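You operate a simulated robot arm through the tools that you are given. There is no shell and no other tool. Be economical: measure what you need, move in short steps, check, and stop when the job is done.

Carry out the task below with a simulated two-armed robot. There is one attempt and no reset: what you move stays moved.

Task
Soak the end caps in the big basket till the grease is gone, then drain the sink.
Fine: shut the drain to fill the sink; end with the yellow lever at SPOUT, the pump off and the basket on the wire grid; leave the washer open, the third end cap and the heater as they are.
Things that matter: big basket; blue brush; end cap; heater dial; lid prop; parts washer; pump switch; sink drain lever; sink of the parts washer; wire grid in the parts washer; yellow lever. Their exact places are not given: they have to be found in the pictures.

Only the result counts: the job must be done as asked and must still hold three seconds after the hand-in. Knocking over, shifting, dropping, spilling or breaking anything else fails it. Lids that push on must go on centred and level and be pressed home; caps that screw on are set level and turned clockwise until they are tight.

Robot
Two 7-joint arms with fingered hands on one trunk, on a base that drives. Base frame: it is fixed to the floor where the robot stands at the start and does not move with it; the origin is under the middle of the robot, x ahead of it, y to its left, z up. Lengths are in mm, angles in rad, forces in N, time in s.
The left shoulder is at the start at [163, 125, 1150], the right one opposite. With the tool pointing down near the work surface each hand reaches from about 100 to 540 mm from the robot's upright axis, wherever it stands, measured 20 degrees to its own side. Places, roughly: big basket [1500, -4000, 250]; end cap [1750, -3750, 1000]; heater dial [700, -600, 800]; lid prop [1100, 500, 1000]; parts washer [1100, -100, 500]; pump switch [700, -400, 800]; sink drain lever [700, 0, 700]; sink of the parts washer [1000, -100, 700]; wire grid in the parts washer [1000, 300, 800]; yellow lever [900, -500, 1000]. Payload 3.7 kg a hand.
The tool frame of a hand sits at the grasp point between the pads (the TCP): z along the fingers, y along the line on which they close. The tips reach 25 mm beyond it. Largest opening 88 mm; the body of the gripper starts 29 mm behind the TCP. The gripper is a hand of 5 fingers: y runs from the thumb to the fingers, the wrist lies at [-13, -97, -162] in the tool frame, and closing takes about 1.5 s.
Orientation is told as [roll, pitch, yaw] about the base's x, y, z axes, in that order, counted from this pose: with the fingers straight down and the wrist toward the robot, the tool's x, y and z point along [0, 1, 0], [1, 0, 0] and [0, 0, -1] of the base frame.

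Tools
- The arms move only by the tool send_rows. It takes "left_commands", "right_commands" or both (then of equal length, played together; a hand with none holds still); each is a list of rows, each a list of 6 numbers: the shift along the tool's x, y, z in mm, then the turn, a rotation vector about the tool's x, y, z in rad. In form: [[tx, ty, tz, ax, ay, az], ...]. A call has 1 to 10 rows; each row shifts and turns the commanded pose from where the row before left it, along the tool's axes as they then stand. "left_gripper" and "right_gripper" are, for a hand that has rows, the finger opening in mm, from 0 to 88, set as the call begins (left out, the last holds). Rows are played at 5 a second. More than 50 mm and 0.15 rad between two rows, or a gripper value outside its range, and nothing of the call is played. A pose out of reach is approached as far as the arm can. The call stops where the force on the tool passes 60 N (or 10 N more than at its start, if that is more) or the arm is blocked; 0.2 s more then pass. Each finger travels about 45 mm/s and halts on what it meets, pressing with about 26 N; the grip force reading is that of the motor and also rises with nothing between the fingers. The clock runs only during rows and for 0.2 s after the last one: add rows that do not move to give the fingers time. The reply holds the time, the measured pose of the TCP, the force on the tool along the base axes, the opening and the grip force, in the units named above and with some noise, with the torque about the TCP (base axes, N m) and any sound that the robot's microphone picked up.
- Cameras (640 x 400 px; columns grow to the right, rows downward): "scene" is now at [274.7, -23.2, 1310.8]; the picture's right is [-0.24, -0.97, 0.00], its down [-0.36, 0.09, -0.93] and it looks along [0.90, -0.22, -0.37] (base axes); focal length 214 px, centre (320, 200). "left" rides on the left gripper at [-59, -79, -105] in its tool frame; the picture's right is [-0.73, -0.32, 0.61], its down [0.62, -0.68, 0.38] and it looks along [0.29, 0.66, 0.70] (tool axes); focal length 234 px, centre (320, 200). "right" rides on the right gripper at [59, -79, -105] in its tool frame; the picture's right is [-0.73, 0.32, -0.61], its down [-0.62, -0.68, 0.38] and it looks along [-0.29, 0.66, 0.70] (tool axes); focal length 234 px, centre (320, 200).
- camera(camera): a new picture of that camera. The clock stands still meanwhile.
- raise_lower(by): slides the trunk up (or, below 0, down) by that many mm; the arms and the scene camera ride with it, the base frame stays. It gives what a move gives, with no picture.
- base_move(legs): drives the robot by 1 to 6 legs, each [ahead, left, turn to the left] in mm, mm and rad, along the robot's own axes; the way and the turn of a leg run together, so that a leg with both is an arc; at most 1500 mm and 3.142 rad a leg. The arms and the cameras ride along, it lands a little off, and it stops where it bumps. It gives what a move gives.
- hand_shape(shape, hand): the hand has 5 fingers and takes this shape, open, in about a second: jaw (thumb against the fingers, like two jaws); tri (thumb and two fingers); tip (a fingertip pinch); poke (one finger out to press); point (the index stretched); flat (the hand flat); cup (the hand cupped); fist (a fist). The gripper value then closes the fingers along that shape, each until it touches; the sizes above hold for jaw. It gives what a move gives, with no picture.
- pan_tilt(pan, tilt): turns the head with the scene camera to pan (to the left, within 1.396 rad either way) and tilt (down, from -0.506 to 1.204), counted from straight ahead of the robot. It gives what a move gives.
- measure_at(camera, pixels): for up to 12 pixels [column, row] of the newest picture of that camera ("zoom" is the newest enlarged one), the place [x, y, z] in the base frame of the surface seen there, good to about 2 mm. The clock stands still meanwhile.
- close_up(camera, box): a new picture of the part [left, top, right, bottom] of that camera's present view, enlarged. The clock stands still meanwhile.
- sign_off(): hands the job in; it is judged then, once.

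Keep the steps short. Do not move on a guess: measure, check each grasp and each placing, and mend mistakes. In all there are 80 turns and 78 pictures (those below and enlarged ones count). Leave the grippers open and the arms clear of the work at the hand-in unless told otherwise, and finish with a single line.

The tools are called as name(argument=value, ...) on one line, values as JSON. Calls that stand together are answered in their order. send_rows: Moves the arms, as the interface text tells. Its arguments: {"type":"object","properties":{"left_commands":{"type":"array","items":{"type":"array","items":{"type":"number"}}},"left_gripper":{"type":"number"},"right_commands":{"type":"array","items":{"type":"array","items":{"type":"number"}}},"right_gripper":{"type":"number"}},"required":[]} The other tools are called the same way: raise_lower (by) slides the trunk up or down; hand_shape (shape, hand) gives the hand a shape; base_move (legs) drives the base; pan_tilt (pan, tilt) turns the head that bears the scene camera; camera (camera) takes a picture; measure_at (camera, pixels) gives the place of the surface under pixels of a picture; close_up (camera, box) takes an enlarged picture of a part of a camera's view; sign_off () hands the job in.

At the start:

```text
time: 0.0
left_ee_pos: [567.3, 151.9, 1360.1]
left_tool_rot: [-0.001, -0.001, -0.001]
left_force: [0.1, 0.0, -0.9]
left_moment: [-0.01, -0.03, -0.01]
left_finger_gap: 87.5
left_gripper_force: 0.1
left_shape: jaw
right_ee_pos: [403.2, -267.0, 1337.8]
right_tool_rot: [-0.001, -0.001, 0.0]
right_force: [0.1, -0.4, -0.4]
right_moment: [0.02, 0.04, 0.0]
right_finger_gap: 87.5
right_gripper_force: 0.0
right_shape: jaw
trunk travel left (down, up): [-172.0, 243.0]
robot x, y, heading: [3.0, -1.0, 0.001]
head pan, tilt: [-0.241, 0.375]
```

scene: 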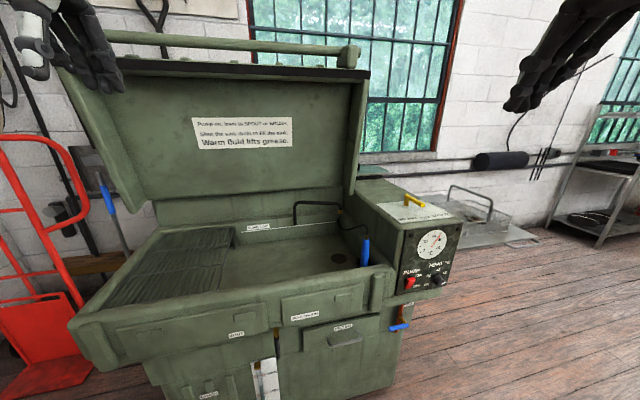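
right: 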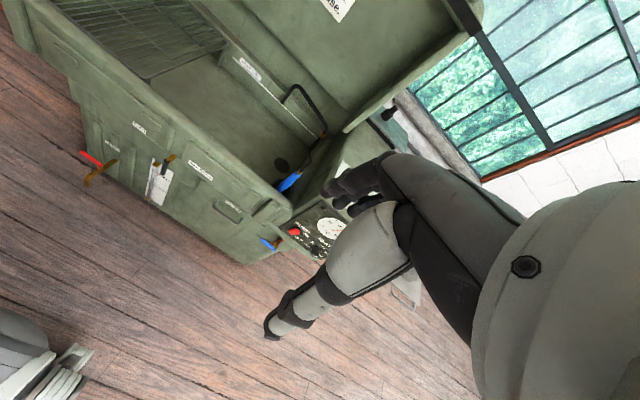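
left: 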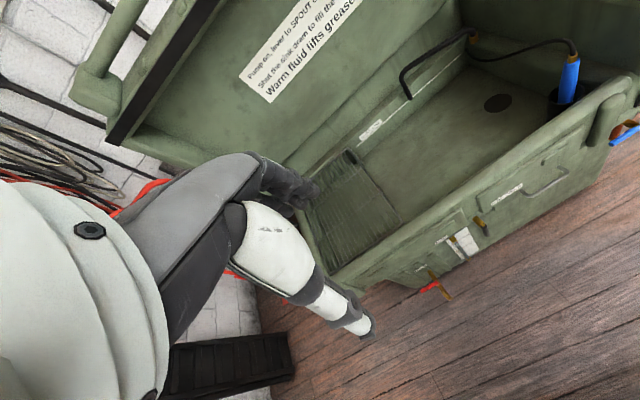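

I see the washer ahead with its lid open, labels on the front, and levers. I'll enlarge the labels and controls.

close_up(camera="scene", box=[180, 100, 340, 200])

close_up(camera="scene", box=[340, 180, 480, 340])

close_up(camera="scene", box=[140, 280, 380, 400])

```text
4.00 times, centred on (260, 150) of scene
```

zoom: 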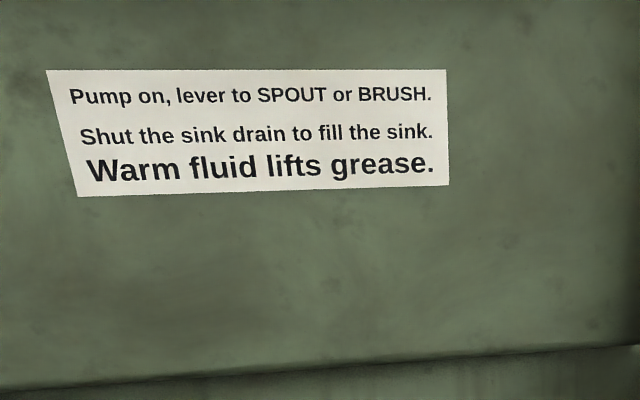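

```text
2.50 times, centred on (410, 260) of scene
```

zoom: 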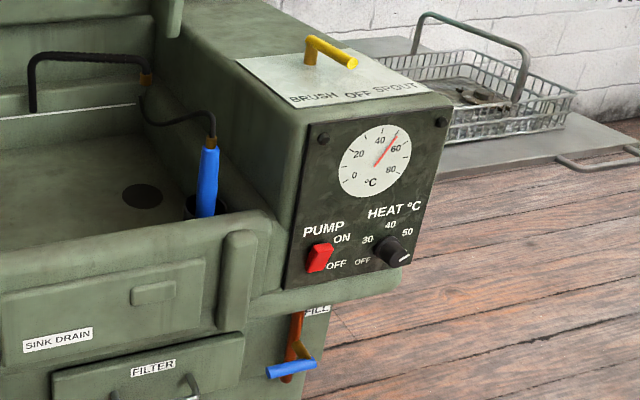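

```text
2.67 times, centred on (260, 340) of scene
```

zoom: 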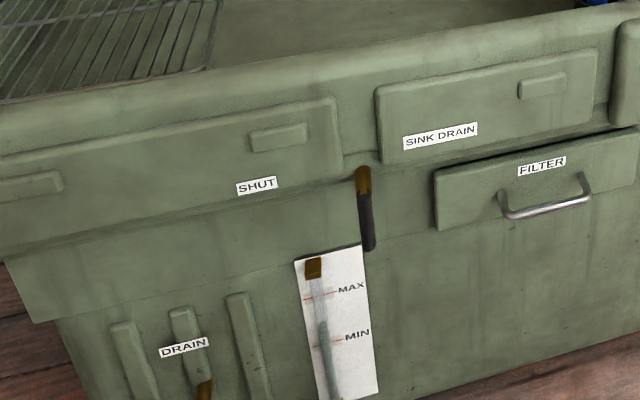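

The basket seems to be visible on a plate/cart behind the washer. I'll measure it, the lever, the switch, the drain lever, and the grid.

measure_at(camera="scene", pixels=[[468, 192], [452, 212], [490, 246], [407, 197], [424, 204], [410, 283], [437, 279], [276, 345], [278, 370], [234, 228], [140, 290], [366, 262]])

pan_tilt(pan=-1.2, tilt=0.3)

camera(camera="scene")

```text
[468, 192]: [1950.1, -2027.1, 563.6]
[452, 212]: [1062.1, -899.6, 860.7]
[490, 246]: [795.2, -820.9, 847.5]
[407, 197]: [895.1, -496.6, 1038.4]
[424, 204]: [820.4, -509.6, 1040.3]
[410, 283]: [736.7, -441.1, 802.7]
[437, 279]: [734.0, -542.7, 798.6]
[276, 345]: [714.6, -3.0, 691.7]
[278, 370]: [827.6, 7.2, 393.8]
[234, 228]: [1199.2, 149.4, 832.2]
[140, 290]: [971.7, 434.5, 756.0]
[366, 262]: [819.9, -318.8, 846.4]
```

```text
time: 1.2
left_ee_pos: [568.5, 151.8, 1361.1]
left_tool_rot: [-0.001, 0.001, 0.001]
left_force: [0.5, 0.2, -0.3]
left_moment: [-0.02, -0.01, 0.04]
left_finger_gap: 87.9
left_gripper_force: 0.0
left_shape: jaw
right_ee_pos: [401.2, -267.7, 1337.6]
right_tool_rot: [0.001, 0.0, 0.0]
right_force: [0.9, 0.1, -0.4]
right_moment: [-0.02, -0.02, -0.04]
right_finger_gap: 87.6
right_gripper_force: 0.1
right_shape: jaw
trunk travel left (down, up): [-172.0, 243.0]
robot x, y, heading: [1.8, -5.2, 0.0]
head pan, tilt: [-1.201, 0.3]
```

```text
71 pictures are left
```

scene: 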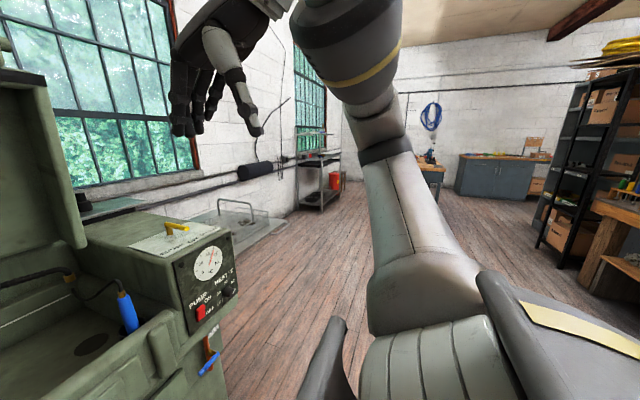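

close_up(camera="scene", box=[280, 110, 360, 220])

close_up(camera="scene", box=[100, 180, 300, 330])

```text
3.64 times, centred on (320, 165) of scene
```

zoom: 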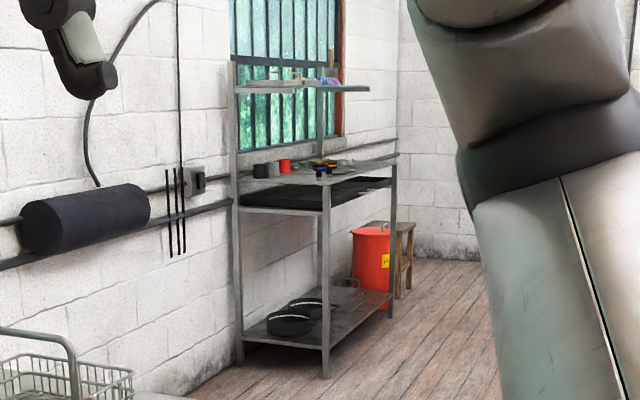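

```text
2.67 times, centred on (200, 255) of scene
```

zoom: 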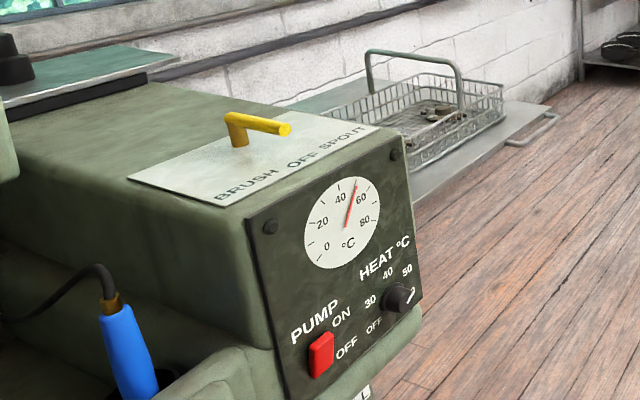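

measure_at(camera="zoom", pixels=[[414, 52], [370, 60], [455, 75], [500, 88], [410, 165], [330, 110], [430, 110], [450, 115], [550, 125], [430, 185], [240, 130], [285, 130]])

close_up(camera="scene", box=[200, 190, 300, 260])

```text
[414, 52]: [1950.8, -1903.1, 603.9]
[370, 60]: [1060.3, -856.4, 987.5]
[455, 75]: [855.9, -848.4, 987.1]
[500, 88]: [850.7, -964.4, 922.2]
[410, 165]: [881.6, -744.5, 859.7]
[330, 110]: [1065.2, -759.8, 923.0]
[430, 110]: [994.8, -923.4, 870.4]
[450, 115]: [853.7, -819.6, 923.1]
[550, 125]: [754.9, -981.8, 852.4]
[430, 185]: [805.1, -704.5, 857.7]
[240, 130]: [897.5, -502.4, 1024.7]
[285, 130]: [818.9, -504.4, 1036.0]
```

```text
5.71 times, centred on (250, 225) of scene
```

zoom: 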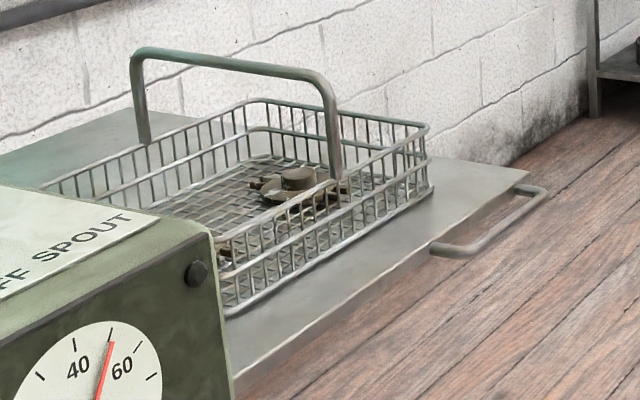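

A basket with greasy parts stands on the cart, but the rough place of the "big basket" is at the far shelf. I'll drive right to look closer, keeping clear of the cart.

base_move(legs=[[0, -1400, 0], [0, -1300, 0]])

pan_tilt(pan=-0.5, tilt=0.35)

camera(camera="scene")

```text
time: 24.8
left_ee_pos: [551.7, -2533.3, 1359.5]
left_tool_rot: [0.0, 0.0, -0.002]
left_force: [0.0, -0.4, -0.1]
left_moment: [-0.01, 0.0, 0.0]
left_finger_gap: 87.6
left_gripper_force: 0.0
left_shape: jaw
right_ee_pos: [383.4, -2952.3, 1338.1]
right_tool_rot: [0.001, 0.001, 0.0]
right_force: [-0.2, -0.2, -0.8]
right_moment: [-0.02, 0.01, 0.0]
right_finger_gap: 87.6
right_gripper_force: 0.2
right_shape: jaw
trunk travel left (down, up): [-172.0, 243.0]
robot x, y, heading: [-14.2, -2686.4, 0.001]
head pan, tilt: [-1.201, 0.3]
```

```text
time: 25.9
left_ee_pos: [551.5, -2533.7, 1360.7]
left_tool_rot: [0.001, 0.0, -0.001]
left_force: [0.3, -0.1, -0.5]
left_moment: [0.0, 0.02, 0.01]
left_finger_gap: 87.6
left_gripper_force: 0.1
left_shape: jaw
right_ee_pos: [384.8, -2952.3, 1338.4]
right_tool_rot: [-0.001, -0.001, 0.002]
right_force: [0.5, 0.5, -0.8]
right_moment: [-0.01, 0.01, 0.01]
right_finger_gap: 87.9
right_gripper_force: 0.1
right_shape: jaw
trunk travel left (down, up): [-172.0, 243.0]
robot x, y, heading: [-17.0, -2688.7, -0.0]
head pan, tilt: [-0.499, 0.351]
```

```text
67 pictures are left
```

scene: 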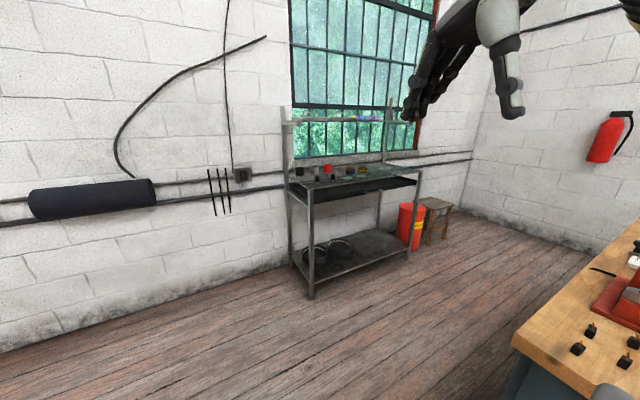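

close_up(camera="scene", box=[270, 140, 450, 300])

measure_at(camera="scene", pixels=[[311, 290], [298, 170], [328, 170], [363, 170], [338, 243], [315, 253], [375, 245], [416, 170]])

```text
2.50 times, centred on (360, 220) of scene
```

zoom: 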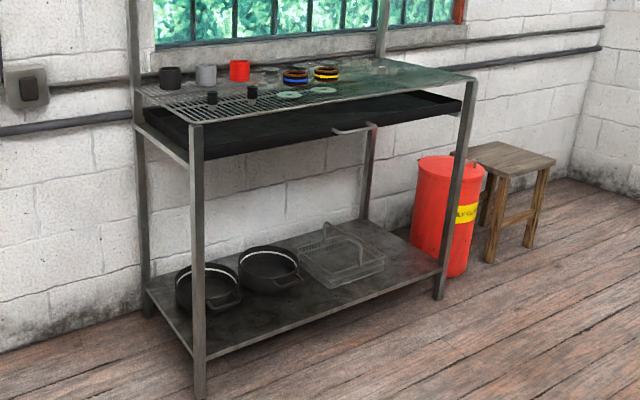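

```text
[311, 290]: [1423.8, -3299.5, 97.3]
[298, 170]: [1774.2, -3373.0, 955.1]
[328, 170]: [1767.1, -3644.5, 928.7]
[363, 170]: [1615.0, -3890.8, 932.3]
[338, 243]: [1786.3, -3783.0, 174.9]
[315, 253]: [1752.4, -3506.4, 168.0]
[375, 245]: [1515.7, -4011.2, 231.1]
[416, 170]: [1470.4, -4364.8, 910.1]
```

measure_at(camera="scene", pixels=[[515, 345], [520, 385], [620, 245], [600, 395], [440, 230]])

measure_at(camera="zoom", pixels=[[300, 250], [345, 240], [384, 262], [333, 285], [325, 232], [295, 75], [326, 75], [290, 95], [324, 90], [212, 98], [251, 92], [206, 75]])

```text
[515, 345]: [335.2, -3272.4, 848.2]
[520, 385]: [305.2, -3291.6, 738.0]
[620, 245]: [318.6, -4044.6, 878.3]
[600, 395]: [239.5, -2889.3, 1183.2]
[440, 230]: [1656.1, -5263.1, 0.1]
```

```text
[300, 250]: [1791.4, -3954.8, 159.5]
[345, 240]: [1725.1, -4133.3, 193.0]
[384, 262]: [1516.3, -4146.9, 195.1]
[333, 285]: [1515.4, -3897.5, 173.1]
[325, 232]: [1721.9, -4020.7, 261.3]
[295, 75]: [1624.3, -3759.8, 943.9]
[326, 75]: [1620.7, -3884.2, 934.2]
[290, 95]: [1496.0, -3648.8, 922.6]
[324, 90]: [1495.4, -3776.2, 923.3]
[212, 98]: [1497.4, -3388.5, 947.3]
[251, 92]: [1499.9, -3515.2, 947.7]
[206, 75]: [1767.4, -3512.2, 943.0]
```

I'll drive ahead, then right, to stand in front of the shelf (front face x≈1430), clear of the bench (x<335).

base_move(legs=[[720, 0, 0], [0, -1000, 0]])

pan_tilt(pan=-0.1, tilt=0.6)

camera(camera="scene")

```text
time: 38.5
left_ee_pos: [1308.0, -3496.6, 1359.9]
left_tool_rot: [0.001, -0.001, 0.039]
left_force: [0.1, 0.5, 0.0]
left_moment: [-0.03, 0.02, -0.01]
left_finger_gap: 87.5
left_gripper_force: 0.2
left_shape: jaw
right_ee_pos: [1157.0, -3921.7, 1338.4]
right_tool_rot: [-0.001, -0.001, 0.037]
right_force: [0.1, -0.3, -0.3]
right_moment: [-0.02, 0.03, 0.01]
right_finger_gap: 87.6
right_gripper_force: 0.1
right_shape: jaw
trunk travel left (down, up): [-172.0, 243.0]
robot x, y, heading: [747.8, -3669.4, 0.034]
head pan, tilt: [-0.499, 0.351]
```

```text
time: 39.4
left_ee_pos: [1307.9, -3496.3, 1360.8]
left_tool_rot: [0.001, -0.001, 0.037]
left_force: [-0.6, 0.2, 0.3]
left_moment: [-0.02, 0.04, -0.01]
left_finger_gap: 87.4
left_gripper_force: 0.1
left_shape: jaw
right_ee_pos: [1157.9, -3920.6, 1338.7]
right_tool_rot: [0.0, 0.001, 0.038]
right_force: [-0.5, -0.8, 0.0]
right_moment: [0.0, 0.02, -0.01]
right_finger_gap: 87.7
right_gripper_force: 0.1
right_shape: jaw
trunk travel left (down, up): [-172.0, 243.0]
robot x, y, heading: [743.6, -3670.6, 0.032]
head pan, tilt: [-0.099, 0.6]
```

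```text
65 pictures are left
```

scene: 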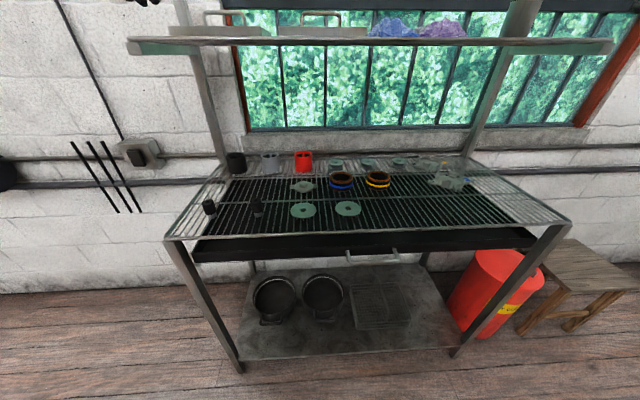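

close_up(camera="scene", box=[190, 140, 490, 240])

close_up(camera="scene", box=[240, 260, 440, 350])

measure_at(camera="scene", pixels=[[303, 185], [303, 210], [337, 165], [368, 164], [400, 163], [358, 290], [390, 285], [385, 318], [357, 325], [430, 163], [455, 182]])

```text
2.13 times, centred on (340, 190) of scene
```

zoom: 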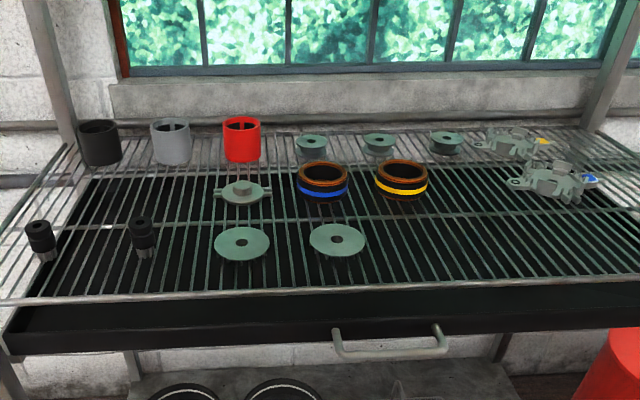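

```text
3.20 times, centred on (340, 305) of scene
```

zoom: 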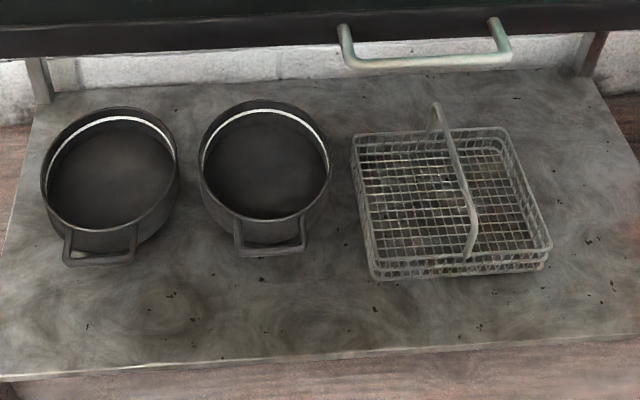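

```text
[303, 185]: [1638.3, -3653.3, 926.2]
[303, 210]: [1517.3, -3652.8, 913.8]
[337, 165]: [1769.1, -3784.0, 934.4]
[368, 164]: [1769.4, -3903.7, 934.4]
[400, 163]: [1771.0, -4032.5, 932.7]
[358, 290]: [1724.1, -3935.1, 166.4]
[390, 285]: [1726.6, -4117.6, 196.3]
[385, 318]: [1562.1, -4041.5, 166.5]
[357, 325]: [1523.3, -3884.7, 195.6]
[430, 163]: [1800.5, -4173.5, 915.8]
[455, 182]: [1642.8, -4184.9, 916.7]
```

measure_at(camera="zoom", pixels=[[374, 276], [545, 266], [357, 137], [504, 131], [435, 106], [470, 215], [468, 255], [430, 135], [452, 150]])

close_up(camera="scene", box=[360, 270, 420, 335])

```text
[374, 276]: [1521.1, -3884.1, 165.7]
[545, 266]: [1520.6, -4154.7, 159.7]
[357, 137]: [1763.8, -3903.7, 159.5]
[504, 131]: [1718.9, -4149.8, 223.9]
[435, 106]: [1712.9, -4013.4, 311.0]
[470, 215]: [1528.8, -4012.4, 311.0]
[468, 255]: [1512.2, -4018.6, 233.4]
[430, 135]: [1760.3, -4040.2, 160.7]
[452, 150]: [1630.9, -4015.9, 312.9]
```

```text
6.15 times, centred on (390, 302) of scene
```

zoom: 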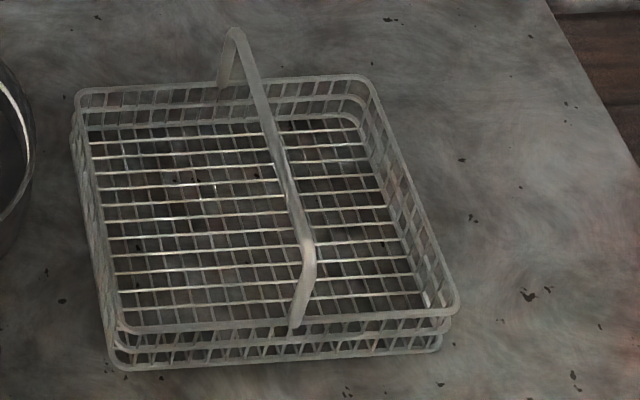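

The shelf basket measures about 208×266 mm (the cart's about 215×210), so it is the big one; its handle bar runs along x at [1520–1715, -4013, 312]. The third, clean end cap lies on the drying grid and stays put. I'll lower the trunk, pull the left arm back and turn the right hand so that it closes across the bar.

raise_lower(by=-170)

send_rows(left_commands=[[0, -30, 0, 0, 0, 0], [0, -30, 0, 0, 0, 0], [0, -30, 0, 0, 0, 0], [0, -30, 0, 0, 0, 0], [0, -30, 0, 0, 0, 0], [0, -30, 0, 0, 0, 0], [0, -30, 0, 0, 0, 0], [0, -30, 0, 0, 0, 0], [0, -20, 0, 0, 0, 0], [0, 0, 0, 0, 0, 0]], right_commands=[[0, 0, 40, 0, 0, 0.15], [0, 0, 40, 0, 0, 0.15], [0, 0, 40, 0, 0, 0.15], [0, 0, 40, 0, 0, 0.15], [0, 0, 40, 0, 0, 0.15], [0, 0, 40, 0, 0, 0.15], [0, 0, 40, 0, 0, 0.15], [0, 0, 40, 0, 0, 0.15], [0, 0, 40, 0, 0, 0.15], [0, 0, 40, 0, 0, 0.15]])

```text
time: 41.3
left_ee_pos: [1397.8, -3494.1, 1104.0]
left_tool_rot: [0.001, 0.242, 0.037]
left_force: [0.0, -0.7, 0.0]
left_moment: [-0.01, -0.01, -0.01]
left_finger_gap: 87.5
left_gripper_force: 0.0
left_shape: jaw
right_ee_pos: [1328.8, -3915.5, 1028.5]
right_tool_rot: [0.002, 0.499, 0.039]
right_force: [-0.2, 0.3, 0.0]
right_moment: [0.0, -0.03, -0.03]
right_finger_gap: 87.7
right_gripper_force: 0.0
right_shape: jaw
trunk travel left (down, up): [-2.0, 413.0]
robot x, y, heading: [748.0, -3669.4, 0.036]
head pan, tilt: [-0.099, 0.6]
```

```text
time: 43.1
left_ee_pos: [1214.9, -3505.7, 1051.1]
left_tool_rot: [-0.015, 0.242, 0.047]
left_force: [12.3, -9.5, 16.7]
left_moment: [1.04, 1.89, 0.32]
left_finger_gap: 87.8
left_gripper_force: 0.1
left_shape: jaw
left hand out of reach, approached as far as the arm can: row 1, 2, 3, 4, 5, 6, 7, 8
right_ee_pos: [1258.3, -3920.5, 775.3]
right_tool_rot: [-0.463, 0.2, -1.155]
right_force: [-0.2, 0.8, 0.1]
right_moment: [-0.01, 0.0, 0.01]
right_finger_gap: 87.5
right_gripper_force: 0.1
right_shape: jaw
right hand out of reach, approached as far as the arm can: row 4, 5, 6, 7, 8
trunk travel left (down, up): [-2.0, 413.0]
robot x, y, heading: [745.3, -3672.5, 0.038]
head pan, tilt: [-0.099, 0.6]
stopped in row 8 (left hand): the force on the tool passed its limit at 82 N (the readings are from after the stop); the commanded pose is now the measured one
```

The left hand met resistance, so I'll look before going on.

camera(camera="scene")

camera(camera="left")

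camera(camera="right")

```text
61 pictures are left
```

scene: 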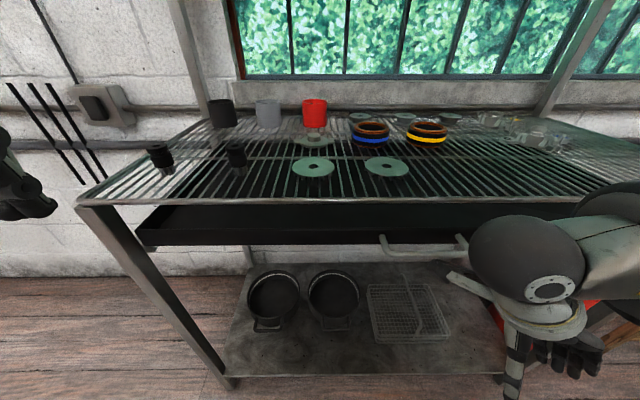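

```text
60 pictures are left
```

left: 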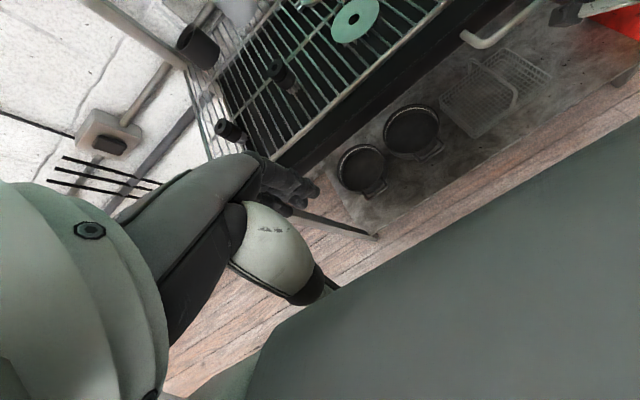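

```text
59 pictures are left
```

right: 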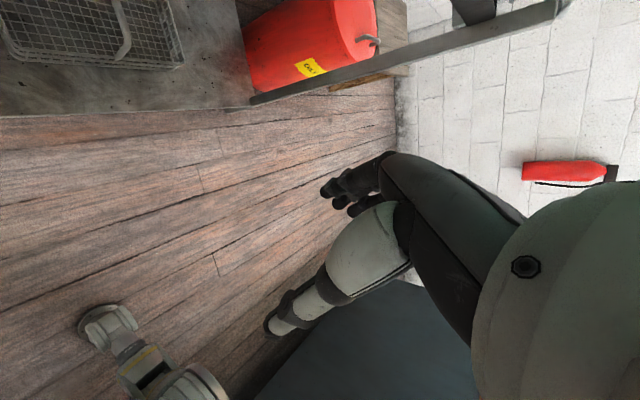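

The left arm is pressed near its own trunk. I'll move the left hand lower and back, where it has reach. At the same time I'll bring the right hand down, turning it to fingers forward-down.

send_rows(left_commands=[[0, 10, 30, 0, 0, 0], [0, 0, 40, 0, 0, 0], [0, 0, 40, 0, 0, 0], [0, 0, 40, 0, 0, 0], [0, 0, 40, 0, 0, 0], [0, 0, 40, 0, 0, 0], [0, 0, 40, 0, 0, 0], [0, 0, 40, 0, 0, 0], [0, 0, 40, 0, 0, 0], [0, 0, 0, 0, 0, 0]], right_commands=[[12, 0, 25, 0.002, 0.01, 0.115], [12, 0, 25, 0.002, 0.01, 0.115], [12, 0, 25, 0.002, 0.01, 0.115], [12, 0, 25, 0.002, 0.01, 0.115], [10, 0, 30, 0, 0.145, 0], [6, 0, 30, 0, 0.145, 0], [0, 0, 30, 0, 0.145, 0], [-4, 0, 30, 0, 0.145, 0], [-8, 0, 30, 0, 0.145, 0], [-11, 0, 30, 0, 0.145, 0]])

```text
time: 43.4
left_ee_pos: [1217.9, -3506.6, 1048.0]
left_tool_rot: [-0.035, 0.235, 0.048]
left_force: [11.1, -9.7, 32.0]
left_moment: [1.39, 2.62, 0.34]
left_finger_gap: 87.9
left_gripper_force: 0.0
left_shape: jaw
right_ee_pos: [1258.0, -3918.5, 767.8]
right_tool_rot: [-0.464, 0.19, -1.184]
right_force: [0.1, -0.6, -0.5]
right_moment: [-0.03, 0.0, 0.0]
right_finger_gap: 87.6
right_gripper_force: 0.0
right_shape: jaw
trunk travel left (down, up): [-2.0, 413.0]
robot x, y, heading: [747.3, -3665.3, 0.036]
head pan, tilt: [-0.099, 0.6]
stopped in row 1 (left hand): the force on the tool passed its limit at 94 N (the readings are from after the stop); the commanded pose is now the measured one
```

The left arm is pressing down on something (its own chassis). I'll move it up and outward first; the right holds.

send_rows(left_commands=[[0, 20, -30, 0, 0, 0], [10, 20, -30, 0, 0, 0], [20, 0, -20, 0, 0, 0], [20, 0, 0, 0, 0, 0], [20, 0, 0, 0, 0, 0]])

pan_tilt(pan=0.6, tilt=0.9)

camera(camera="scene")

```text
time: 44.6
left_ee_pos: [1284.5, -3434.1, 1073.2]
left_tool_rot: [-0.033, 0.236, 0.044]
left_force: [0.4, -0.4, 0.1]
left_moment: [0.01, 0.0, -0.02]
left_finger_gap: 87.5
left_gripper_force: 0.1
left_shape: jaw
left hand out of reach, approached as far as the arm can: row 1, 2, 3, 5
right_ee_pos: [1257.9, -3919.5, 766.6]
right_tool_rot: [-0.465, 0.185, -1.185]
right_force: [0.0, 0.2, 0.2]
right_moment: [0.02, -0.01, 0.04]
right_finger_gap: 87.9
right_gripper_force: 0.0
right_shape: jaw
trunk travel left (down, up): [-2.0, 413.0]
robot x, y, heading: [745.8, -3670.3, 0.034]
head pan, tilt: [-0.099, 0.6]
```

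```text
time: 45.6
left_ee_pos: [1285.4, -3435.7, 1072.3]
left_tool_rot: [-0.034, 0.236, 0.043]
left_force: [0.0, 0.4, 0.0]
left_moment: [0.0, -0.01, 0.0]
left_finger_gap: 87.8
left_gripper_force: 0.1
left_shape: jaw
right_ee_pos: [1258.0, -3918.3, 766.9]
right_tool_rot: [-0.465, 0.187, -1.185]
right_force: [0.1, 0.0, -0.1]
right_moment: [0.0, -0.02, -0.02]
right_finger_gap: 87.8
right_gripper_force: 0.0
right_shape: jaw
trunk travel left (down, up): [-2.0, 413.0]
robot x, y, heading: [745.8, -3668.5, 0.039]
head pan, tilt: [0.6, 0.901]
```

```text
58 pictures are left
```

scene: 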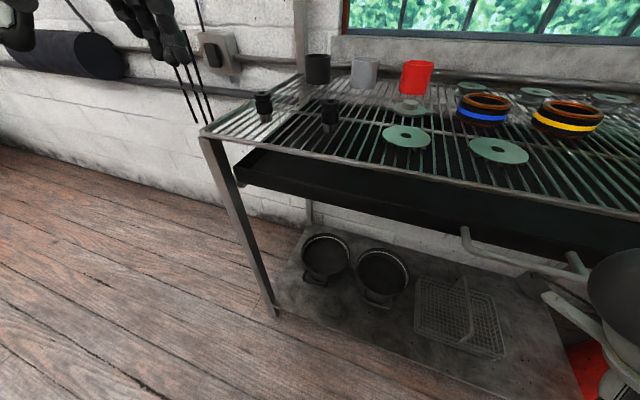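

The left hand is free now. Next both hands: left down, right down with the turn.

send_rows(left_commands=[[0, 0, 40, 0, 0, 0], [0, 0, 40, 0, 0, 0], [0, 0, 40, 0, 0, 0], [0, 0, 40, 0, 0, 0], [0, 0, 40, 0, 0, 0], [0, 0, 40, 0, 0, 0], [0, 0, 40, 0, 0, 0], [0, 0, 0, 0, 0, 0], [0, 0, 0, 0, 0, 0], [0, 0, 0, 0, 0, 0]], right_commands=[[12, 0, 25, 0.002, 0.01, 0.11], [12, 0, 25, 0.002, 0.01, 0.11], [12, 0, 25, 0.002, 0.01, 0.11], [12, 0, 25, 0.002, 0.01, 0.11], [10, 0, 30, 0, 0.145, 0], [6, 0, 30, 0, 0.145, 0], [0, 0, 30, 0, 0.145, 0], [-4, 0, 30, 0, 0.145, 0], [-8, 0, 30, 0, 0.145, 0], [-11, 0, 30, 0, 0.145, 0]])

```text
time: 47.8
left_ee_pos: [1320.8, -3424.1, 848.8]
left_tool_rot: [-0.027, 0.238, 0.046]
left_force: [0.1, -0.4, 0.2]
left_moment: [0.03, -0.03, -0.03]
left_finger_gap: 87.7
left_gripper_force: 0.0
left_shape: jaw
left hand out of reach, approached as far as the arm can: row 3, 4, 5, 6, 7
right_ee_pos: [1226.8, -3906.1, 473.9]
right_tool_rot: [0.415, -0.002, -1.582]
right_force: [0.4, -0.5, -0.5]
right_moment: [0.04, 0.01, 0.04]
right_finger_gap: 87.8
right_gripper_force: 0.1
right_shape: jaw
trunk travel left (down, up): [-2.0, 413.0]
robot x, y, heading: [747.4, -3670.9, 0.038]
head pan, tilt: [0.6, 0.901]
```

The right hand now points forward-down at [1227,-3906,474]. I'll pull the left back, tilt the right further and test its forward reach.

send_rows(left_commands=[[0, -30, 10, 0, 0, 0], [0, -30, 10, 0, 0, 0], [0, -30, 10, 0, 0, 0], [0, -30, 10, 0, 0, 0], [0, -30, 10, 0, 0, 0], [0, -30, 10, 0, 0, 0], [0, -30, 10, 0, 0, 0], [0, -30, 10, 0, 0, 0]], right_commands=[[0, 0, 0, 0, 0.14, 0], [0, 0, 0, 0, 0.14, 0], [26, 0, 20, 0, 0, 0], [26, 0, 20, 0, 0, 0], [26, 0, 20, 0, 0, 0], [-13, 0, 15, 0, 0, 0], [-13, 0, 15, 0, 0, 0], [-13, 0, 15, 0, 0, 0]])

```text
time: 49.6
left_ee_pos: [1272.1, -3357.3, 905.2]
left_tool_rot: [-0.029, 0.237, 0.046]
left_force: [-0.2, 0.0, 0.0]
left_moment: [-0.01, 0.01, 0.02]
left_finger_gap: 87.8
left_gripper_force: 0.0
left_shape: jaw
left hand out of reach, approached as far as the arm can: row 1, 2, 3, 4, 5, 6, 7, 8
right_ee_pos: [1326.4, -3909.6, 417.1]
right_tool_rot: [0.691, -0.004, -1.584]
right_force: [-0.8, 0.7, 0.6]
right_moment: [0.01, 0.01, 0.02]
right_finger_gap: 88.0
right_gripper_force: 0.1
right_shape: jaw
trunk travel left (down, up): [-2.0, 413.0]
robot x, y, heading: [748.2, -3672.0, 0.038]
head pan, tilt: [0.6, 0.901]
```

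The right arm reaches 578 mm ahead at z 417 with ease. I'll turn the left hand inward (mirrored), so it can drop low beside the body.

send_rows(left_commands=[[0, 0, 20, -0.12, 0, 0], [0, 0, 20, -0.12, 0, -0.05], [0, 0, 30, 0, 0, -0.14], [0, 0, 30, 0, 0, -0.14], [0, 0, 30, 0, 0, -0.14], [0, 0, 30, 0, 0, -0.14], [0, 0, 30, 0, 0, -0.14], [0, 0, 30, 0, 0, -0.14], [0, 0, 30, 0, 0, -0.14], [0, 0, 30, 0, 0, -0.14]])

send_rows(left_commands=[[20, 0, 30, 0, 0, -0.14], [20, 0, 30, 0, 0, -0.14], [20, 0, 30, 0, 0, -0.1], [20, 0, 30, 0, 0, 0], [20, 0, 20, 0, 0, 0], [20, 0, 0, 0, 0, 0], [20, 0, 0, 0, 0, 0], [20, 0, 0, 0, 0, 0]])

```text
time: 51.8
left_ee_pos: [1339.3, -3312.2, 649.6]
left_tool_rot: [-0.013, 0.021, 1.226]
left_force: [-0.3, 0.2, 0.7]
left_moment: [-0.01, -0.02, 0.01]
left_finger_gap: 87.8
left_gripper_force: 0.1
left_shape: jaw
left hand out of reach, approached as far as the arm can: row 1, 2, 3, 4, 5
right_ee_pos: [1326.1, -3910.2, 417.0]
right_tool_rot: [0.69, -0.004, -1.583]
right_force: [0.0, -0.5, -0.4]
right_moment: [0.01, 0.04, 0.02]
right_finger_gap: 87.9
right_gripper_force: 0.0
right_shape: jaw
trunk travel left (down, up): [-2.0, 413.0]
robot x, y, heading: [746.4, -3673.6, 0.033]
head pan, tilt: [0.6, 0.901]
```

```text
time: 53.6
left_ee_pos: [1180.4, -3305.8, 508.7]
left_tool_rot: [-0.004, 0.022, 1.605]
left_force: [0.2, -0.1, 0.1]
left_moment: [0.0, 0.0, 0.01]
left_finger_gap: 87.7
left_gripper_force: 0.1
left_shape: jaw
right_ee_pos: [1325.3, -3910.5, 416.5]
right_tool_rot: [0.69, -0.006, -1.582]
right_force: [0.4, 0.2, -0.3]
right_moment: [0.02, 0.02, -0.04]
right_finger_gap: 87.8
right_gripper_force: 0.1
right_shape: jaw
trunk travel left (down, up): [-2.0, 413.0]
robot x, y, heading: [744.1, -3666.3, 0.035]
head pan, tilt: [0.6, 0.901]
```

Now I'll tuck the left hand further in, then drive right 113 and ahead 291 so the right hand comes above the handle bar.

send_rows(left_commands=[[40, -20, 0, 0, 0, 0], [40, -20, 0, 0, 0, 0], [40, -20, 0, 0, 0, 0], [30, -20, 0, 0, 0, 0], [0, 0, 0, 0, 0, 0]])

base_move(legs=[[0, -113, 0], [200, 0, 0]])

pan_tilt(pan=-0.3, tilt=1.0)

camera(camera="scene")

camera(camera="right")

```text
time: 54.8
left_ee_pos: [1034.4, -3389.9, 510.3]
left_tool_rot: [-0.007, 0.023, 1.601]
left_force: [2.7, 1.2, 12.0]
left_moment: [-0.48, 0.42, 0.06]
left_finger_gap: 87.8
left_gripper_force: 0.2
left_shape: jaw
right_ee_pos: [1324.3, -3911.3, 416.7]
right_tool_rot: [0.69, -0.003, -1.584]
right_force: [-0.6, -0.8, 0.5]
right_moment: [0.0, -0.01, 0.03]
right_finger_gap: 87.9
right_gripper_force: 0.0
right_shape: jaw
trunk travel left (down, up): [-2.0, 413.0]
robot x, y, heading: [748.2, -3670.1, 0.043]
head pan, tilt: [0.6, 0.901]
```

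```text
time: 57.4
left_ee_pos: [1160.7, -3497.0, 510.9]
left_tool_rot: [-0.006, 0.027, 1.596]
left_force: [-9.4, 5.4, 19.1]
left_moment: [-1.22, -0.33, -0.43]
left_finger_gap: 88.0
left_gripper_force: 0.0
left_shape: jaw
right_ee_pos: [1422.7, -4025.5, 409.1]
right_tool_rot: [0.651, -0.015, -1.592]
right_force: [0.4, 0.3, -0.2]
right_moment: [-0.02, -0.01, -0.02]
right_finger_gap: 87.7
right_gripper_force: 0.1
right_shape: jaw
trunk travel left (down, up): [-2.0, 413.0]
robot x, y, heading: [871.7, -3774.4, 0.027]
head pan, tilt: [0.6, 0.901]
stopped in leg 2: the robot was blocked; the commanded pose is now the measured one
```

```text
time: 58.6
left_ee_pos: [1161.4, -3499.4, 509.8]
left_tool_rot: [-0.009, 0.028, 1.596]
left_force: [1.2, 15.0, 22.8]
left_moment: [-1.99, 0.38, -0.16]
left_finger_gap: 87.8
left_gripper_force: 0.1
left_shape: jaw
right_ee_pos: [1422.9, -4025.2, 409.0]
right_tool_rot: [0.65, -0.015, -1.592]
right_force: [-0.4, -0.4, 0.0]
right_moment: [0.01, -0.01, 0.02]
right_finger_gap: 87.7
right_gripper_force: 0.0
right_shape: jaw
trunk travel left (down, up): [-2.0, 413.0]
robot x, y, heading: [876.0, -3776.9, 0.029]
head pan, tilt: [-0.3, 1.0]
```

```text
57 pictures are left
```

scene: 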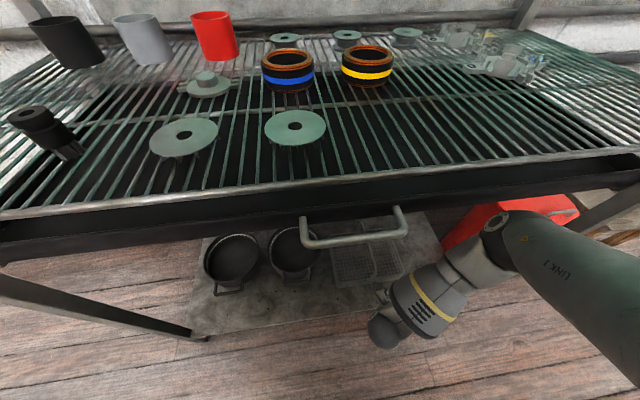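

```text
56 pictures are left
```

right: 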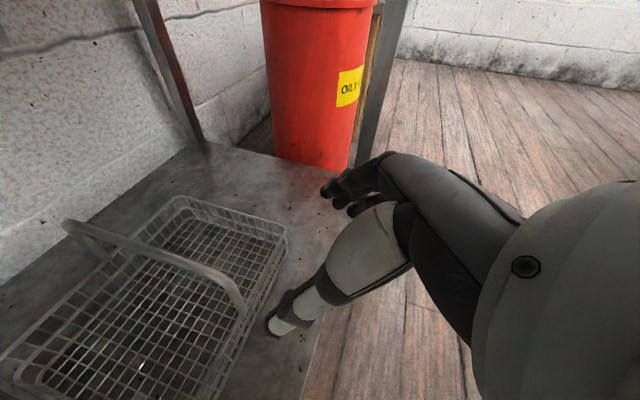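

measure_at(camera="scene", pixels=[[400, 225], [495, 225], [500, 265], [450, 265], [385, 325], [420, 190], [420, 210], [350, 262], [560, 250], [190, 338], [210, 280], [620, 200]])

pan_tilt(pan=0.3, tilt=1.2)

camera(camera="scene")

camera(camera="left")

```text
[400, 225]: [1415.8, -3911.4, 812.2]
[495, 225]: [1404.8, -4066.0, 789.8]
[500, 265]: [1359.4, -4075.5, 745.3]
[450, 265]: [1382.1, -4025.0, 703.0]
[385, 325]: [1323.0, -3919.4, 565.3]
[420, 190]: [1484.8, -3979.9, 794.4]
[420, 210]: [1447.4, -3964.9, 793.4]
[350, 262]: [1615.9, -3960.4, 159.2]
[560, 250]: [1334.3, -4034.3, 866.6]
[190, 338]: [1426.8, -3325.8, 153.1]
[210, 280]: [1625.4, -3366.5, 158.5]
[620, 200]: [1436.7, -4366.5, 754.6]
```

```text
time: 59.6
left_ee_pos: [1159.8, -3500.4, 508.7]
left_tool_rot: [-0.006, 0.028, 1.599]
left_force: [-20.2, 1.6, 31.5]
left_moment: [-1.34, -0.94, -0.84]
left_finger_gap: 87.8
left_gripper_force: 0.0
left_shape: jaw
right_ee_pos: [1423.4, -4025.0, 409.5]
right_tool_rot: [0.651, -0.012, -1.59]
right_force: [0.8, 0.3, 1.0]
right_moment: [-0.03, -0.03, 0.01]
right_finger_gap: 87.5
right_gripper_force: 0.1
right_shape: jaw
trunk travel left (down, up): [-2.0, 413.0]
robot x, y, heading: [878.9, -3777.8, 0.034]
head pan, tilt: [0.3, 1.201]
```

```text
55 pictures are left
```

scene: 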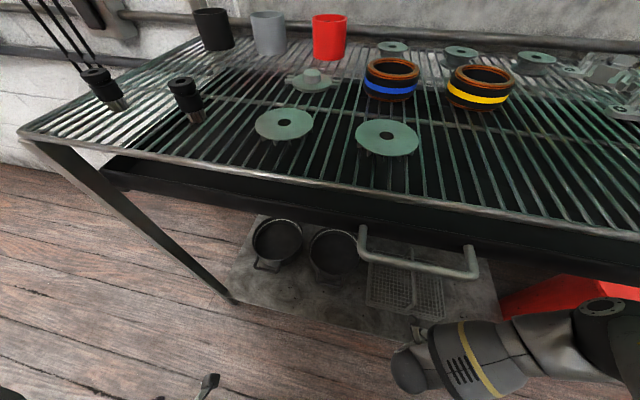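

```text
54 pictures are left
```

left: 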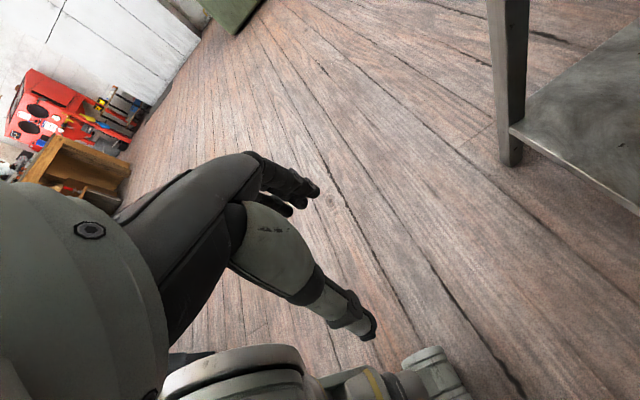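

The right elbow (1405,-4066,790) touched the front of the tray. I'll back out, straighten the arm so the elbow drops, and free the left hand.

base_move(legs=[[-140, 0, 0]])

send_rows(left_commands=[[-20, 0, -15, 0, 0, 0], [-20, 0, -15, 0, 0, 0], [-20, 0, 0, 0, 0, 0], [-20, 0, 0, 0, 0, 0], [0, 0, 0, 0, 0, 0]], right_commands=[[3, 0, 30, 0, 0, 0], [3, 0, 30, 0, 0, 0], [3, 0, 30, 0, 0, 0], [2, 0, 28, 0, 0, 0], [0, 0, 0, 0, 0, 0]])

pan_tilt(pan=-0.3, tilt=1.0)

camera(camera="scene")

```text
time: 60.4
left_ee_pos: [1151.3, -3498.5, 510.0]
left_tool_rot: [0.005, 0.021, 1.601]
left_force: [-1.5, -2.8, 14.2]
left_moment: [-0.29, 0.08, 0.01]
left_finger_gap: 87.7
left_gripper_force: 0.1
left_shape: jaw
right_ee_pos: [1425.3, -4021.8, 406.9]
right_tool_rot: [0.657, -0.009, -1.586]
right_force: [0.9, -0.5, 0.3]
right_moment: [-0.01, 0.02, -0.01]
right_finger_gap: 87.7
right_gripper_force: 0.0
right_shape: jaw
trunk travel left (down, up): [-2.0, 413.0]
robot x, y, heading: [865.3, -3779.9, 0.033]
head pan, tilt: [0.3, 1.201]
stopped in leg 1: the force on the tool passed its limit at 70 N (the readings are from after the stop); the commanded pose is now the measured one
```

```text
time: 61.1
left_ee_pos: [1197.7, -3460.3, 543.3]
left_tool_rot: [0.046, -0.075, 1.451]
left_force: [-0.2, 0.2, 0.4]
left_moment: [-0.01, 0.0, -0.02]
left_finger_gap: 87.8
left_gripper_force: 0.1
left_shape: jaw
right_ee_pos: [1471.6, -4022.6, 356.4]
right_tool_rot: [0.655, -0.014, -1.586]
right_force: [0.4, 0.0, -0.2]
right_moment: [0.0, -0.02, 0.05]
right_finger_gap: 87.8
right_gripper_force: 0.1
right_shape: jaw
trunk travel left (down, up): [-2.0, 413.0]
robot x, y, heading: [864.5, -3774.3, 0.031]
head pan, tilt: [0.3, 1.201]
stopped in row 3 (left hand): the arm was blocked; the commanded pose is now the measured one
```

```text
time: 62.1
left_ee_pos: [1196.7, -3461.1, 542.9]
left_tool_rot: [0.047, -0.07, 1.453]
left_force: [-0.8, 0.0, -0.1]
left_moment: [0.0, 0.0, -0.03]
left_finger_gap: 87.9
left_gripper_force: 0.1
left_shape: jaw
right_ee_pos: [1472.0, -4021.0, 358.2]
right_tool_rot: [0.657, -0.014, -1.586]
right_force: [-0.2, 0.3, 0.1]
right_moment: [0.01, 0.02, 0.0]
right_finger_gap: 87.5
right_gripper_force: 0.1
right_shape: jaw
trunk travel left (down, up): [-2.0, 413.0]
robot x, y, heading: [867.3, -3779.0, 0.033]
head pan, tilt: [-0.3, 1.0]
```

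```text
53 pictures are left
```

scene: 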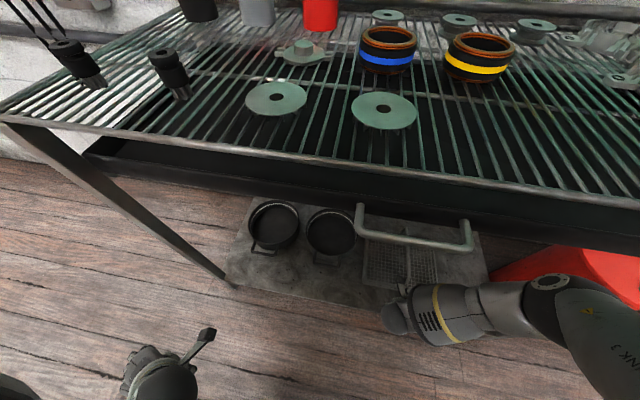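

Freed; the elbow sits lower now. I'll lower the hand to the bar height and centre it, then drive in.

send_rows(right_commands=[[0, -4, 20, 0, 0, 0], [0, -4, 20, 0, 0, 0], [-3, 0, 8, 0, 0, 0]])

base_move(legs=[[115, -4, 0]])

camera(camera="right")

```text
time: 62.9
left_ee_pos: [1197.0, -3460.8, 545.0]
left_tool_rot: [0.048, -0.073, 1.454]
left_force: [0.8, 0.7, -0.2]
left_moment: [-0.03, -0.01, 0.0]
left_finger_gap: 87.9
left_gripper_force: 0.1
left_shape: jaw
right_ee_pos: [1500.5, -4014.7, 318.8]
right_tool_rot: [0.656, -0.012, -1.585]
right_force: [-0.1, 0.2, -0.4]
right_moment: [-0.01, -0.03, 0.0]
right_finger_gap: 87.4
right_gripper_force: 0.1
right_shape: jaw
trunk travel left (down, up): [-2.0, 413.0]
robot x, y, heading: [865.6, -3778.7, 0.036]
head pan, tilt: [-0.3, 1.0]
```

```text
time: 64.2
left_ee_pos: [1302.0, -3464.2, 545.9]
left_tool_rot: [0.057, -0.075, 1.441]
left_force: [-0.7, 0.2, 0.1]
left_moment: [0.02, 0.0, 0.04]
left_finger_gap: 87.7
left_gripper_force: 0.1
left_shape: jaw
right_ee_pos: [1568.6, -4018.4, 300.2]
right_tool_rot: [0.604, -0.01, -1.586]
right_force: [-0.6, 0.4, -0.3]
right_moment: [-0.04, 0.02, 0.0]
right_finger_gap: 88.0
right_gripper_force: 0.0
right_shape: jaw
trunk travel left (down, up): [-2.0, 413.0]
robot x, y, heading: [975.2, -3773.6, 0.022]
head pan, tilt: [-0.3, 1.0]
stopped in leg 1: the robot was blocked; the commanded pose is now the measured one
```

```text
52 pictures are left
```

right: 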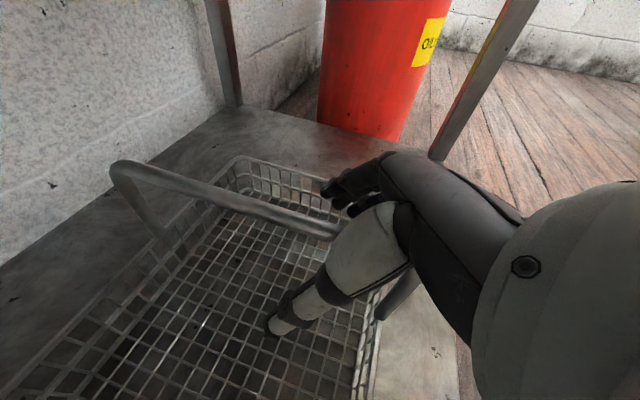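

The bar is between the fingers now at x≈1568. I'll extend 50 forward and slightly up to the bar middle.

send_rows(right_commands=[[16, -2, 3, 0, 0, 0], [16, -2, 5, 0, 0, 0], [16, 0, 8, 0, 0, 0], [0, 0, 0, 0, 0, 0]])

camera(camera="right")

```text
time: 65.4
left_ee_pos: [1303.6, -3463.3, 546.7]
left_tool_rot: [0.056, -0.078, 1.438]
left_force: [0.3, 0.0, 0.4]
left_moment: [0.0, -0.02, 0.01]
left_finger_gap: 87.6
left_gripper_force: 0.1
left_shape: jaw
right_ee_pos: [1589.2, -4006.3, 301.2]
right_tool_rot: [0.562, -0.005, -1.579]
right_force: [-0.2, -0.1, -0.7]
right_moment: [0.01, 0.05, 0.03]
right_finger_gap: 87.7
right_gripper_force: 0.0
right_shape: jaw
trunk travel left (down, up): [-2.0, 413.0]
robot x, y, heading: [973.0, -3774.8, 0.023]
head pan, tilt: [-0.3, 1.0]
stopped in row 4 (right hand): the arm was blocked; the commanded pose is now the measured one
```

```text
51 pictures are left
```

right: 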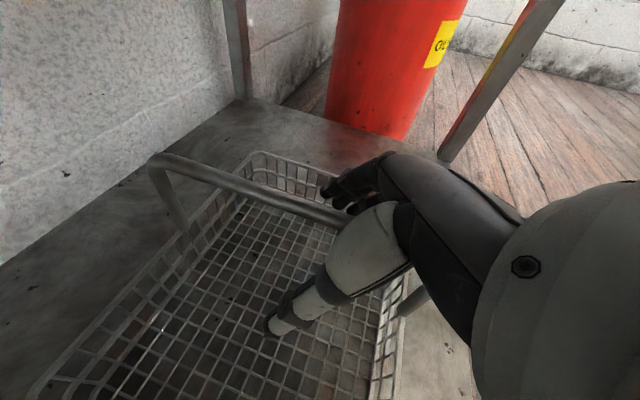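

The elbow is still limiting. I'll back off 40 mm, which lets the arm straighten, then reach forward 65 with the bar still between the fingers.

base_move(legs=[[-45, 0, 0]])

send_rows(right_commands=[[18, 1, 9, 0, 0, 0], [18, 1, 9, 0, 0, 0], [18, 1, 9, 0, 0, 0], [6, 0, 4, 0, 0, 0], [0, 0, 0, 0, 0, 0]])

```text
time: 66.3
left_ee_pos: [1262.0, -3464.5, 544.4]
left_tool_rot: [0.053, -0.075, 1.438]
left_force: [-0.2, 0.3, -0.1]
left_moment: [0.01, -0.02, 0.03]
left_finger_gap: 87.4
left_gripper_force: 0.0
left_shape: jaw
right_ee_pos: [1553.5, -4010.5, 303.3]
right_tool_rot: [0.569, -0.008, -1.582]
right_force: [0.4, -1.0, -0.6]
right_moment: [-0.01, 0.02, -0.02]
right_finger_gap: 87.7
right_gripper_force: 0.0
right_shape: jaw
trunk travel left (down, up): [-2.0, 413.0]
robot x, y, heading: [930.4, -3776.8, 0.023]
head pan, tilt: [-0.3, 1.0]
```

```text
time: 67.5
left_ee_pos: [1262.8, -3465.6, 543.5]
left_tool_rot: [0.052, -0.076, 1.441]
left_force: [-0.2, 0.4, 1.2]
left_moment: [0.02, -0.03, 0.01]
left_finger_gap: 87.8
left_gripper_force: 0.1
left_shape: jaw
right_ee_pos: [1621.5, -4014.2, 308.2]
right_tool_rot: [0.57, -0.009, -1.581]
right_force: [0.0, -0.5, -0.1]
right_moment: [0.0, -0.03, -0.01]
right_finger_gap: 87.6
right_gripper_force: 0.1
right_shape: jaw
trunk travel left (down, up): [-2.0, 413.0]
robot x, y, heading: [929.8, -3776.4, 0.022]
head pan, tilt: [-0.3, 1.0]
```

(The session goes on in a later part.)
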